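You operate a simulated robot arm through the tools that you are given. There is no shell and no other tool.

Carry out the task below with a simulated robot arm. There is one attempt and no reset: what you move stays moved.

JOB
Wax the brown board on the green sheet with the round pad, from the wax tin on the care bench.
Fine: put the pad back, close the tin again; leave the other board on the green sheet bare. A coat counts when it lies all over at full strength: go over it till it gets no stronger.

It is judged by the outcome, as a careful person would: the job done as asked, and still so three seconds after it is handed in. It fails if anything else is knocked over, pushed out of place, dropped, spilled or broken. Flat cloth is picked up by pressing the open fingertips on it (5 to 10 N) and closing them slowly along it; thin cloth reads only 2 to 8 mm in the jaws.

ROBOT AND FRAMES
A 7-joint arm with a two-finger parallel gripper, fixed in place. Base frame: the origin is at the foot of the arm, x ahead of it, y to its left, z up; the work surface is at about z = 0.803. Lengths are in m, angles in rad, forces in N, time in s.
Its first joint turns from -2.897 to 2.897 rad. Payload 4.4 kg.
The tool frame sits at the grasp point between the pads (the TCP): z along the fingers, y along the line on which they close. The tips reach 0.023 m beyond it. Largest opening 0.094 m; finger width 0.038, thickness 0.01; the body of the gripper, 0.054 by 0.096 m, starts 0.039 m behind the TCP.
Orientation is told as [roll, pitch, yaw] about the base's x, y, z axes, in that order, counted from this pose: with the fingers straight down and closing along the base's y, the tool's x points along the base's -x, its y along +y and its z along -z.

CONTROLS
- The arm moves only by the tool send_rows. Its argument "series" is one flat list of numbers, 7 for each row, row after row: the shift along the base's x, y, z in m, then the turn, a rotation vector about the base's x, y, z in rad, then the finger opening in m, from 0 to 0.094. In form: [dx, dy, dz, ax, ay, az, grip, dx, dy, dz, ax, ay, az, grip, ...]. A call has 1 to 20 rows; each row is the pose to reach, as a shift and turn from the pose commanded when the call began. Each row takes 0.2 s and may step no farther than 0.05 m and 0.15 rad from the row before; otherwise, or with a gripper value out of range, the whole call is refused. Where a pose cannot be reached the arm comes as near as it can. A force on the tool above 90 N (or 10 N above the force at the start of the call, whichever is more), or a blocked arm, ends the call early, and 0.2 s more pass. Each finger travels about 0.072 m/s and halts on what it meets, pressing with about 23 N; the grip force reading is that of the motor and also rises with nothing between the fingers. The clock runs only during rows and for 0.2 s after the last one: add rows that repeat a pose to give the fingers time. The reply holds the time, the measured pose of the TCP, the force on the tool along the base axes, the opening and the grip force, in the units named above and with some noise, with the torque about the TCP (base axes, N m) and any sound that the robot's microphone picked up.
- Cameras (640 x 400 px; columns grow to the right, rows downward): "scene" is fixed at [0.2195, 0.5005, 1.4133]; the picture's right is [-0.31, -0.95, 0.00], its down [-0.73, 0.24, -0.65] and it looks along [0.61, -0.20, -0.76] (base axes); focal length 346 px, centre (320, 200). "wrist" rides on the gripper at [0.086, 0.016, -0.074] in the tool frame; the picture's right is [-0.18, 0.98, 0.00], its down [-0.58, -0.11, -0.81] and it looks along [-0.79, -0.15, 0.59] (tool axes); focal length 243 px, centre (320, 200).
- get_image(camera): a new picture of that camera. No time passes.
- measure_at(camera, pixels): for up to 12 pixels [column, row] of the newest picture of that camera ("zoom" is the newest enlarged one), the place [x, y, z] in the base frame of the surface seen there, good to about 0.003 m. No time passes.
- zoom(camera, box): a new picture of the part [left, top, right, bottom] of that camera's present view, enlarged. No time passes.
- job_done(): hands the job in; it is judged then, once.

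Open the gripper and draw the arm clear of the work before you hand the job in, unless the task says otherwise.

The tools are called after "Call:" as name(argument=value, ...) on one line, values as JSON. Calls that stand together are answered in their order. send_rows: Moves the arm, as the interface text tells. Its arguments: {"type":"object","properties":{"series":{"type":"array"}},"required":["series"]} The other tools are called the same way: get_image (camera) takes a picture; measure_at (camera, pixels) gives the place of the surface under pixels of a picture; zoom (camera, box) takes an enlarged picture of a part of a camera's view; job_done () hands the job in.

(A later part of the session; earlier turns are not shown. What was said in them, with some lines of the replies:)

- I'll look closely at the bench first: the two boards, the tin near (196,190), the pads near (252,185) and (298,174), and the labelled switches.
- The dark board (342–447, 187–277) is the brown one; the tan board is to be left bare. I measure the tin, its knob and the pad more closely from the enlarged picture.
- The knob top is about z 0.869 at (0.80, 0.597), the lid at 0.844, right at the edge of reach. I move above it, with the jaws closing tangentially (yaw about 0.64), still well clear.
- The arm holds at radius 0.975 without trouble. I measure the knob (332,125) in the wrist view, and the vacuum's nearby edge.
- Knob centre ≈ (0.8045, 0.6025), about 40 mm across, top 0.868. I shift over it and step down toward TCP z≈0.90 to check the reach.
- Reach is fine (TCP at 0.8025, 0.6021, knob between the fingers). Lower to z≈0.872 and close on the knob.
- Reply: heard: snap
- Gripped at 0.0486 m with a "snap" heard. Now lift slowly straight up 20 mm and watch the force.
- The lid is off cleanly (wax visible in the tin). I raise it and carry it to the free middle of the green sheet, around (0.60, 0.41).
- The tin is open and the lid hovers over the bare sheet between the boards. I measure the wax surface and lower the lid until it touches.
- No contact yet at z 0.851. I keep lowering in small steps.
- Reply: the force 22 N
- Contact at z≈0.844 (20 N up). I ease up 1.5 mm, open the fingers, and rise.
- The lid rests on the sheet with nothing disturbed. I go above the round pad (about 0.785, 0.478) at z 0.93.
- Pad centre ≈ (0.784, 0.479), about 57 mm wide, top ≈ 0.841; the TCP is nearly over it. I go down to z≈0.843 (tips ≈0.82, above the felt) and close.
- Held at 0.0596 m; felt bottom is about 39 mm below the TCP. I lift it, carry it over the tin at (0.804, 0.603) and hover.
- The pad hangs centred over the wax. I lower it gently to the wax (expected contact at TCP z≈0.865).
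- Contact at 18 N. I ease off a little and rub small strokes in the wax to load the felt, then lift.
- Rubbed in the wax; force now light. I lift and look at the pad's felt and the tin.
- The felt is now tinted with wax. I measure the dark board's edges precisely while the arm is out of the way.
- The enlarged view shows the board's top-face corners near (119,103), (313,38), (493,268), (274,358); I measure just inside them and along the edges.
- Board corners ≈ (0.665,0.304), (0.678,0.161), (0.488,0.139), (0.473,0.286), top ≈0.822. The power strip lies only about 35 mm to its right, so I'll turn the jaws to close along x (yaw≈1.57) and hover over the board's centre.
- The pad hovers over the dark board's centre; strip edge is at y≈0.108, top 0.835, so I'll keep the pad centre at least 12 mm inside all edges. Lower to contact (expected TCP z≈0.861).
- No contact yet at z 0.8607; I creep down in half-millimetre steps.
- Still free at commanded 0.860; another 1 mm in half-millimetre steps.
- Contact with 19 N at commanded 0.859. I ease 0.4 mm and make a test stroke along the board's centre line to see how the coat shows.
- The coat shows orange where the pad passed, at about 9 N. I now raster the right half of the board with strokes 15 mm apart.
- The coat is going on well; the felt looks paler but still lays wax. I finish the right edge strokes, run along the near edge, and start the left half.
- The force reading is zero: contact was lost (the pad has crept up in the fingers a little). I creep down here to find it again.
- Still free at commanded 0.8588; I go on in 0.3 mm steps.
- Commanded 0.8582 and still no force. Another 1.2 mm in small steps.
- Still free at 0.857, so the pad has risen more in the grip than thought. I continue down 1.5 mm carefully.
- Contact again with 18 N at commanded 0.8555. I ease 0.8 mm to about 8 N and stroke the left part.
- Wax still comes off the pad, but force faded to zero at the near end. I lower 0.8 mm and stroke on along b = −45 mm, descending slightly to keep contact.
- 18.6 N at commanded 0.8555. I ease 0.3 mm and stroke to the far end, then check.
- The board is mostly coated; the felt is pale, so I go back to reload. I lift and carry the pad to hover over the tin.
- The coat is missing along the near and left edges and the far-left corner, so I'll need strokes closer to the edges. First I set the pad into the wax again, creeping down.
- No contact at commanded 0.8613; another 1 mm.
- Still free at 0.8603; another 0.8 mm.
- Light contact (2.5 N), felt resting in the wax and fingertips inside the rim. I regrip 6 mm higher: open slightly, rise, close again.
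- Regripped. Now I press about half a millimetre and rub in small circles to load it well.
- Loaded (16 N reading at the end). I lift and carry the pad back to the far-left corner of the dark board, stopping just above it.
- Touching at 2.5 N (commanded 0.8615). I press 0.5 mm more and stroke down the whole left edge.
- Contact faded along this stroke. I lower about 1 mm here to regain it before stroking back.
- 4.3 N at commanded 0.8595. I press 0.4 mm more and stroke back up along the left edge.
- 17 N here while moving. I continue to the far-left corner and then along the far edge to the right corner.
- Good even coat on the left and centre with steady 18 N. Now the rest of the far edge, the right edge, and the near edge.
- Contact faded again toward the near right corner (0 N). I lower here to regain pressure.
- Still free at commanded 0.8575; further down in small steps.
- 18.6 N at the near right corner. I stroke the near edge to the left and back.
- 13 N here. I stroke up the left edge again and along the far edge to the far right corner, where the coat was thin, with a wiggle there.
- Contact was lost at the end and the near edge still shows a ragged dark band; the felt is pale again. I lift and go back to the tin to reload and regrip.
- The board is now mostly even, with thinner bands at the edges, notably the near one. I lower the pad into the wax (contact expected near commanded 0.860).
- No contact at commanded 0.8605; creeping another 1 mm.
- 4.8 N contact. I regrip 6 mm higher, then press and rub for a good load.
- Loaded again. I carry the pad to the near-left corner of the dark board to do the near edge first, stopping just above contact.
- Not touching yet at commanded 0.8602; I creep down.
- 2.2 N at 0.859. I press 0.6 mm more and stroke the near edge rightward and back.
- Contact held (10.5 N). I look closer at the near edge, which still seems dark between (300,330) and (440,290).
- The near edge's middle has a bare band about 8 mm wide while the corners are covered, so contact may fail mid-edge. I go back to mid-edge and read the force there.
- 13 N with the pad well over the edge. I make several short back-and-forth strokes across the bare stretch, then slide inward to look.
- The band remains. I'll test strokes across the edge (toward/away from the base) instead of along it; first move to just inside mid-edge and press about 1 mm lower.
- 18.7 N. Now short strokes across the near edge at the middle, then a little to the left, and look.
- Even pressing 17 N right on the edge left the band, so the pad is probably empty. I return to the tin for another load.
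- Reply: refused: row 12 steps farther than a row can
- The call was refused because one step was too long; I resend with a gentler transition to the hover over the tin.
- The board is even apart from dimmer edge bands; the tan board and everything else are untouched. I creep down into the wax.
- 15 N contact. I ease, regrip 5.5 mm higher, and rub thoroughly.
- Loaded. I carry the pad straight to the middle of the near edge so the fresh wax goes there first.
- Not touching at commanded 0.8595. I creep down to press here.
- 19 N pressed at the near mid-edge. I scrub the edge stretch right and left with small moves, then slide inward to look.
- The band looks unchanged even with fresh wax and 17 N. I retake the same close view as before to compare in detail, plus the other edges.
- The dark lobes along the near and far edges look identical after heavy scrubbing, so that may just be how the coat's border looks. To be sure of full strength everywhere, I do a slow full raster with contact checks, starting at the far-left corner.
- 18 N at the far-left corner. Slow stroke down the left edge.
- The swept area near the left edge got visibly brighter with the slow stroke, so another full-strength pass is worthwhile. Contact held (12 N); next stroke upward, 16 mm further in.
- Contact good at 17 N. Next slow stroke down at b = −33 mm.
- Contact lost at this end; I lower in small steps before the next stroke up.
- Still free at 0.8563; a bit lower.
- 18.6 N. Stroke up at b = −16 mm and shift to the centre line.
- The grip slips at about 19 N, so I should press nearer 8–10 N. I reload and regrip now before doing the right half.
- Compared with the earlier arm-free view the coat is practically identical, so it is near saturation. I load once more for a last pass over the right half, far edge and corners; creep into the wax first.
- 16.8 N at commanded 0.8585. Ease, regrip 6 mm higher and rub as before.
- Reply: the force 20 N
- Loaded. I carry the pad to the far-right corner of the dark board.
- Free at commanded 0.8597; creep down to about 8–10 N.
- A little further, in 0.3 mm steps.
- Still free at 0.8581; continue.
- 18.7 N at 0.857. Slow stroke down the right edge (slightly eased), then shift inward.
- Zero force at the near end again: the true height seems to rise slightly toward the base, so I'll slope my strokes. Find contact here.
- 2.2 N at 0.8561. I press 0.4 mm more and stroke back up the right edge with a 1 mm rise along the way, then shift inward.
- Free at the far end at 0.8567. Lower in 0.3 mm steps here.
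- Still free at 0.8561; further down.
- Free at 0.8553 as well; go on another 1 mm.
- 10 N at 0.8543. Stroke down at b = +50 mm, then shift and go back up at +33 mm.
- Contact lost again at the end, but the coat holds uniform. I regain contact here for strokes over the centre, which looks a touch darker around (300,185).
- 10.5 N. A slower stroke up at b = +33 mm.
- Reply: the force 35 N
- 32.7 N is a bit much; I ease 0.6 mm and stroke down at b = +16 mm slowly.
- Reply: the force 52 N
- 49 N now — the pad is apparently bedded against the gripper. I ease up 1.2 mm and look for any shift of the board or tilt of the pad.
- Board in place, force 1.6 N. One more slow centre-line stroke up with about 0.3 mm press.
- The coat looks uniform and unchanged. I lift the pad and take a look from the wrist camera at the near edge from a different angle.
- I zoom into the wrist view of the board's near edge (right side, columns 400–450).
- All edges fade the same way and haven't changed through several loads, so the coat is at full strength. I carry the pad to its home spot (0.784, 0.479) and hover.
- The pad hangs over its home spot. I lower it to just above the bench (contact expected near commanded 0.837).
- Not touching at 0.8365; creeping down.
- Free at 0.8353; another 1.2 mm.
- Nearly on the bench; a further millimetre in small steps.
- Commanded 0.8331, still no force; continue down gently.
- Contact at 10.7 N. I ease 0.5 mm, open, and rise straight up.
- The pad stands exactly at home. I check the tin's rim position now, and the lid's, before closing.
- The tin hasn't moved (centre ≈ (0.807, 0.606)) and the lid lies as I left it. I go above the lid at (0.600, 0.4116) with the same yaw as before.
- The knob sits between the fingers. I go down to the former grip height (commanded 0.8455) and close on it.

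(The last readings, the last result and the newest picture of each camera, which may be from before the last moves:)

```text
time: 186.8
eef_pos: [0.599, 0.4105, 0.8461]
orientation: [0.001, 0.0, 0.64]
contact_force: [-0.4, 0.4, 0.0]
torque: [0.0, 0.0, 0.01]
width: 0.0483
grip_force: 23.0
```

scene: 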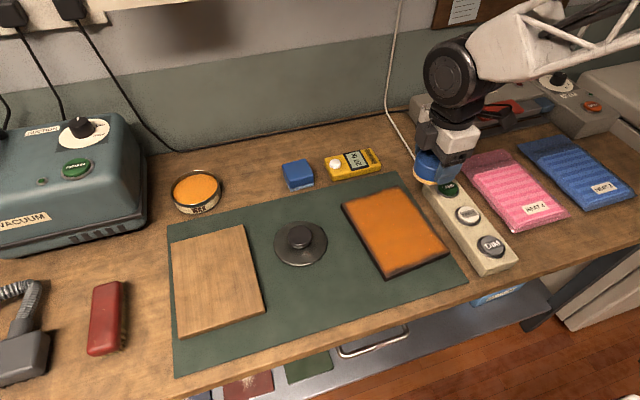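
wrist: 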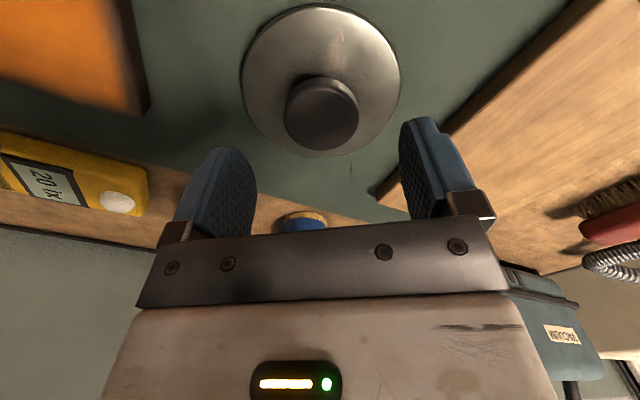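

Knob held at 0.0483 m. I lift the lid and carry it back over the tin, hovering about 15 mm above.

Call:
send_rows(series=[0, 0, 0.03, 0, 0, 0, 0.03, 0, 0, 0.075, 0, 0, 0, 0.03, 0.025, 0.0236, 0.1, 0, 0, 0, 0.03, 0.0545, 0.0515, 0.11, 0, 0, 0, 0.03, 0.084, 0.0794, 0.11, 0, 0, 0, 0.03, 0.1135, 0.1073, 0.11, 0, 0, 0, 0.03, 0.143, 0.1352, 0.11, 0, 0, 0, 0.03, 0.1725, 0.1631, 0.11, 0, 0, 0, 0.03, 0.201, 0.19, 0.1, 0, 0, 0, 0.03, 0.201, 0.19, 0.07, 0, 0, 0, 0.03, 0.201, 0.19, 0.0435, 0, 0, 0, 0.03, 0.201, 0.19, 0.0435, 0, 0, 0, 0.03])

Call:
get_image(camera="wrist")

Call:
zoom(camera="scene", box=[150, 130, 260, 225])

```text
time: 189.4
eef_pos: [0.8056, 0.6003, 0.8874]
orientation: [0.0, 0.0, 0.64]
contact_force: [0.2, 0.4, -1.2]
torque: [0.02, 0.0, 0.0]
width: 0.0484
grip_force: 23.5
```

```text
taken
```

wrist: 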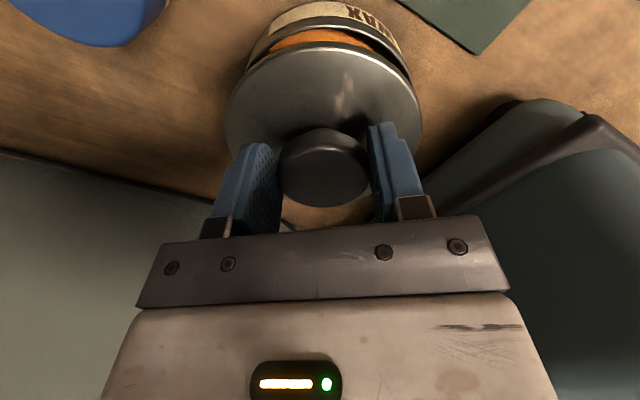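

```text
4.21 times, centred on (205, 178) of scene
```

zoom: 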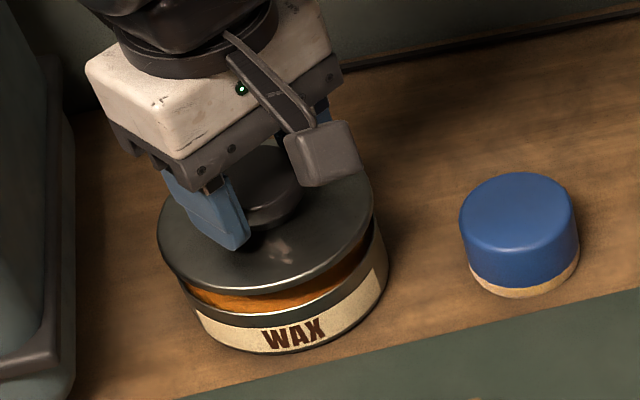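

The lid is over the tin. I check its alignment by measuring the lid's rim against the tin's centre (0.807, 0.606).

Call:
measure_at(camera="zoom", pixels=[[160, 215], [372, 205], [255, 290], [290, 285], [200, 270], [330, 262], [350, 180]])

Call:
measure_at(camera="wrist", pixels=[[322, 46], [285, 55], [365, 52], [227, 115], [420, 105], [250, 75], [400, 68], [320, 20], [345, 22]])

```text
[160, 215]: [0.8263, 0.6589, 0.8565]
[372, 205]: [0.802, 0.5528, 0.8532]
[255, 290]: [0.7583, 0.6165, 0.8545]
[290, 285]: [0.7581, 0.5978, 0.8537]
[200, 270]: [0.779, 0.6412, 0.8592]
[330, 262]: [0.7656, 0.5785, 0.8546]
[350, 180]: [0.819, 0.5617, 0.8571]
```

```text
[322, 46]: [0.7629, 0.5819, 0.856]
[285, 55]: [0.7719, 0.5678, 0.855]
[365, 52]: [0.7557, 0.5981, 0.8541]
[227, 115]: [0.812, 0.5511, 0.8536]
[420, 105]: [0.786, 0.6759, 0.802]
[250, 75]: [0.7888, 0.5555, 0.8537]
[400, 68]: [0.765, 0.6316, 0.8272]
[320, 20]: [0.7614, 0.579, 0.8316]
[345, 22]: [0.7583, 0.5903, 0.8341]
```

The lid centre is ≈ (0.808, 0.606), aligned with the tin within about 1–2 mm. I lower it and press gently until it seats.

Call:
send_rows(series=[0, 0, -0.006, 0, 0, 0, 0.03, 0, 0, -0.011, 0, 0, 0, 0.03, 0, 0, -0.0135, 0, 0, 0, 0.03, 0, 0, -0.0145, 0, 0, 0, 0.03, 0, 0, -0.0153, 0, 0, 0, 0.03, 0, 0, -0.0153, 0, 0, 0, 0.03])

Call:
zoom(camera="scene", box=[150, 130, 260, 225])

```text
time: 190.8
eef_pos: [0.8026, 0.6014, 0.8737]
orientation: [0.0, -0.003, 0.64]
contact_force: [0.7, 4.1, 10.7]
torque: [0.08, -0.03, 0.02]
width: 0.0482
grip_force: 22.9
heard: snap
```

```text
4.21 times, centred on (205, 178) of scene
```

zoom: 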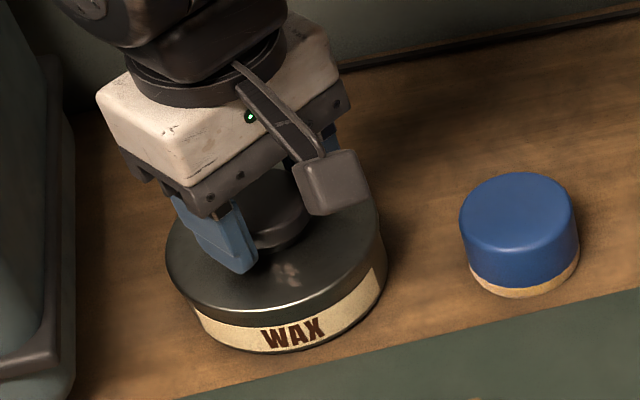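

A "snap" and 10.7 N: the lid is seated. I ease the pressure, open the fingers, and rise straight up.

Call:
send_rows(series=[0, 0, 0.0005, 0, 0, 0, 0.03, 0, 0, 0.0005, 0, 0, 0, 0.055, 0, 0, 0.0005, 0, 0, 0, 0.07, 0, 0, 0.0005, 0, 0, 0, 0.075, 0, 0, 0.0005, 0, 0, 0, 0.075, 0, 0, 0.02, 0, 0, 0, 0.075, 0, 0, 0.05, 0, 0, 0, 0.08, 0, 0, 0.09, 0, 0, 0, 0.08, 0, 0, 0.09, 0, 0, 0, 0.08])

Call:
get_image(camera="wrist")

Call:
zoom(camera="scene", box=[150, 130, 260, 225])

```text
time: 192.8
eef_pos: [0.8027, 0.599, 0.9615]
orientation: [0.001, -0.001, 0.641]
contact_force: [0.1, -0.3, -0.6]
torque: [-0.02, 0.0, -0.01]
width: 0.0799
grip_force: 0.0
```

```text
taken
```

wrist: 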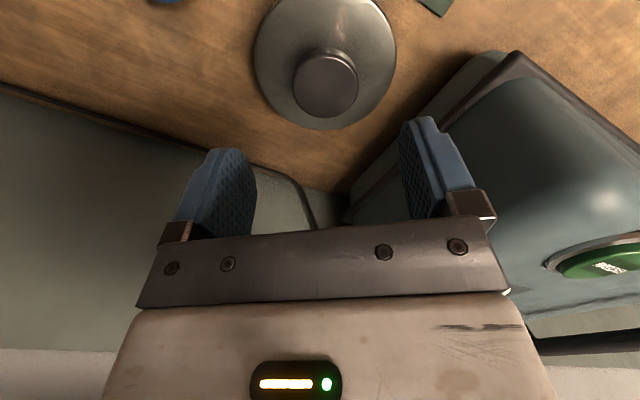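

```text
4.21 times, centred on (205, 178) of scene
```

zoom: 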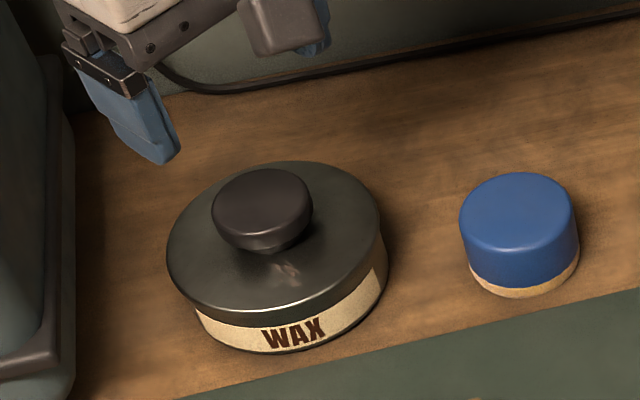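

The tin is closed and the pad is home. I draw the arm back above the bench and take a last careful look at the dark board with the wrist camera.

Call:
send_rows(series=[-0.02, -0.022, 0.03, 0, 0, -0.05, 0.08, -0.05, -0.054, 0.06, 0, 0, -0.1, 0.08, -0.08, -0.087, 0.075, 0, 0, -0.15, 0.08, -0.11, -0.12, 0.08, 0, 0, -0.2, 0.08, -0.14, -0.152, 0.08, 0, 0, -0.25, 0.08, -0.17, -0.185, 0.08, 0, 0, -0.3, 0.08, -0.2, -0.218, 0.08, 0, 0, -0.35, 0.08, -0.23, -0.25, 0.08, 0, 0, -0.4, 0.08, -0.26, -0.283, 0.08, 0, 0, -0.46, 0.08, -0.29, -0.316, 0.08, 0, 0, -0.52, 0.08, -0.32, -0.348, 0.08, 0, 0, -0.58, 0.08, -0.351, -0.382, 0.08, 0, 0, -0.64, 0.08, -0.351, -0.382, 0.08, 0, 0, -0.64, 0.08])

Call:
get_image(camera="wrist")

Call:
get_image(camera="scene")

```text
refused: row 2 steps farther than a row can; nothing moved
```

```text
taken
```

wrist: 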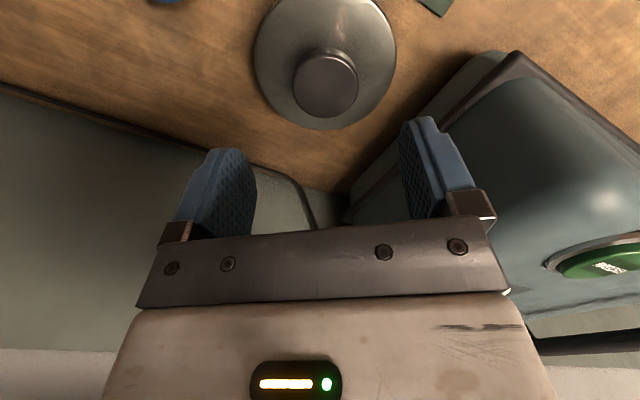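

```text
taken
```

scene: 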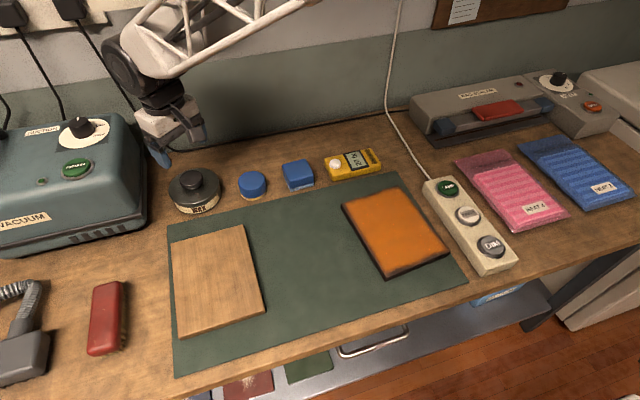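

The first rise was too long a step; I resend with smaller steps.

Call:
send_rows(series=[-0.01, -0.011, 0.04, 0, 0, -0.02, 0.08, -0.03, -0.033, 0.07, 0, 0, -0.06, 0.08, -0.06, -0.065, 0.08, 0, 0, -0.11, 0.08, -0.09, -0.098, 0.08, 0, 0, -0.16, 0.08, -0.12, -0.131, 0.08, 0, 0, -0.21, 0.08, -0.15, -0.163, 0.08, 0, 0, -0.27, 0.08, -0.18, -0.196, 0.08, 0, 0, -0.33, 0.08, -0.21, -0.229, 0.08, 0, 0, -0.39, 0.08, -0.24, -0.261, 0.08, 0, 0, -0.45, 0.08, -0.27, -0.294, 0.08, 0, 0, -0.51, 0.08, -0.3, -0.327, 0.08, 0, 0, -0.57, 0.08, -0.33, -0.359, 0.08, 0, 0, -0.62, 0.08, -0.351, -0.382, 0.08, 0, 0, -0.64, 0.08, -0.351, -0.382, 0.08, 0, 0, -0.64, 0.08])

Call:
get_image(camera="wrist")

Call:
get_image(camera="scene")

```text
time: 195.8
eef_pos: [0.4503, 0.2191, 1.0426]
orientation: [0.0, 0.001, 0.0]
contact_force: [0.6, 0.7, 0.2]
torque: [-0.01, 0.0, 0.01]
width: 0.0799
grip_force: 0.0
```

```text
taken
```

wrist: 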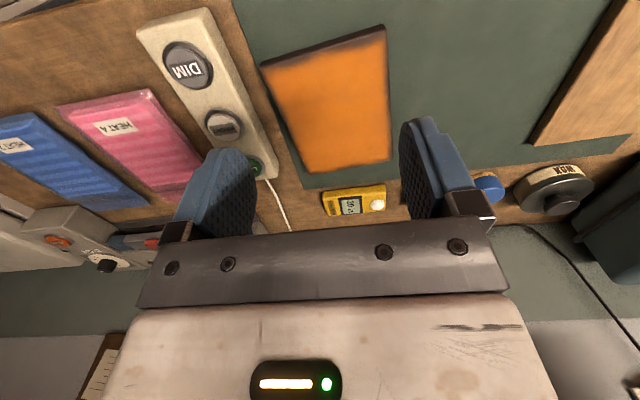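

```text
taken
```

scene: 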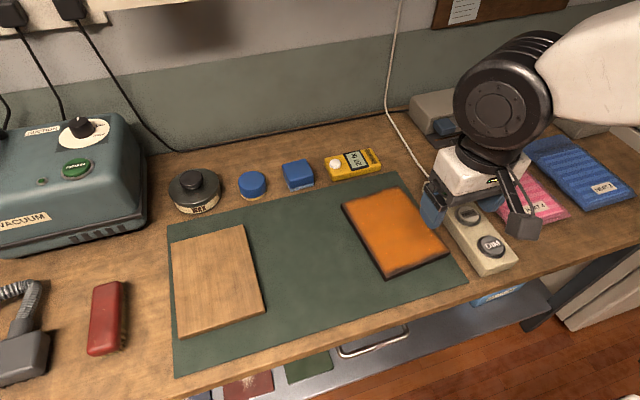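

I zoom into the wrist view of the coated board (260–395, 20–180) for a glare-free look.

Call:
zoom(camera="wrist", box=[240, 10, 410, 185])

Call:
zoom(camera="scene", box=[150, 210, 290, 350])

Call:
zoom(camera="scene", box=[330, 175, 470, 290])

```text
2.29 times, centred on (325, 98) of wrist
```

zoom: 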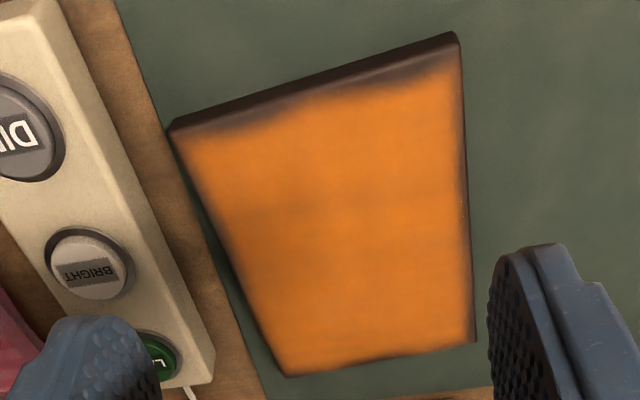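

```text
2.86 times, centred on (220, 280) of scene
```

zoom: 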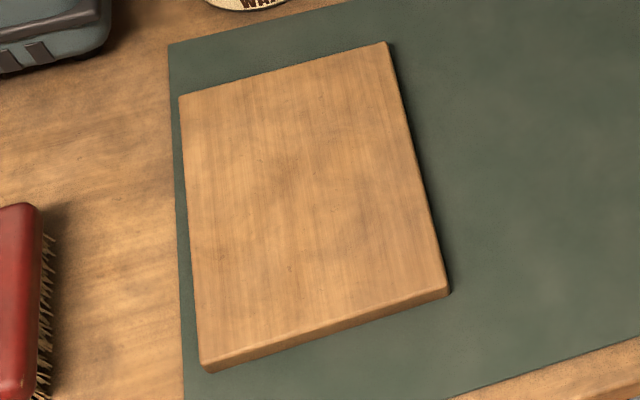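

```text
3.48 times, centred on (400, 232) of scene
```

zoom: 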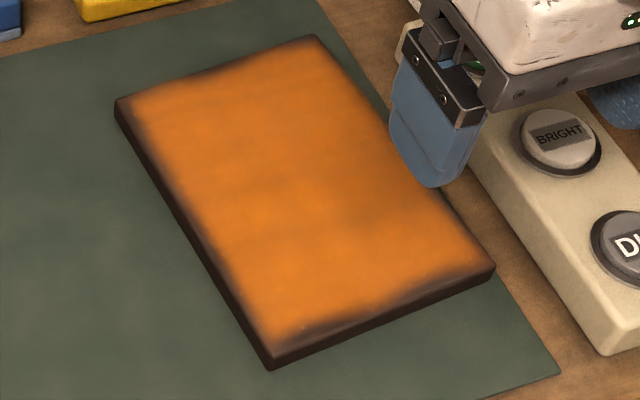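

The dark board is coated evenly, and it looked the same through the last loads of wax. The tan board is bare, the pad is in its place, the tin has snapped shut, and nothing else has moved. The gripper is open and well above the bench, so I hand the job in.

Call:
job_done()

```text
The job is handed in.
```

I waxed the dark brown board with the round pad and handed the job in. I'm not certain the coat is at full strength along the very edge nearest the arm.

- **Coat:** The middle of the board is an even orange. The coat thins at all the edges, and the near edge has two dark patches about 7–8 mm wide. Those patches didn't change when I scrubbed them with fresh wax at about 17 N, so I took them as how the coat looks at the edge. I have no reading that confirms it.
- **Contact:** The pad kept sliding up in the grip, so some strokes lost contact. I went back to the tin to reload and regrip it, and repeated passes until I saw no further change.
- **Pad and tin:** The pad is back in its original spot. The lid is on the tin and I heard it snap shut.
- **Everything else:** The other board is bare, and I saw nothing else moved or spilled. The lid rested on the green sheet between the boards while the tin was open.
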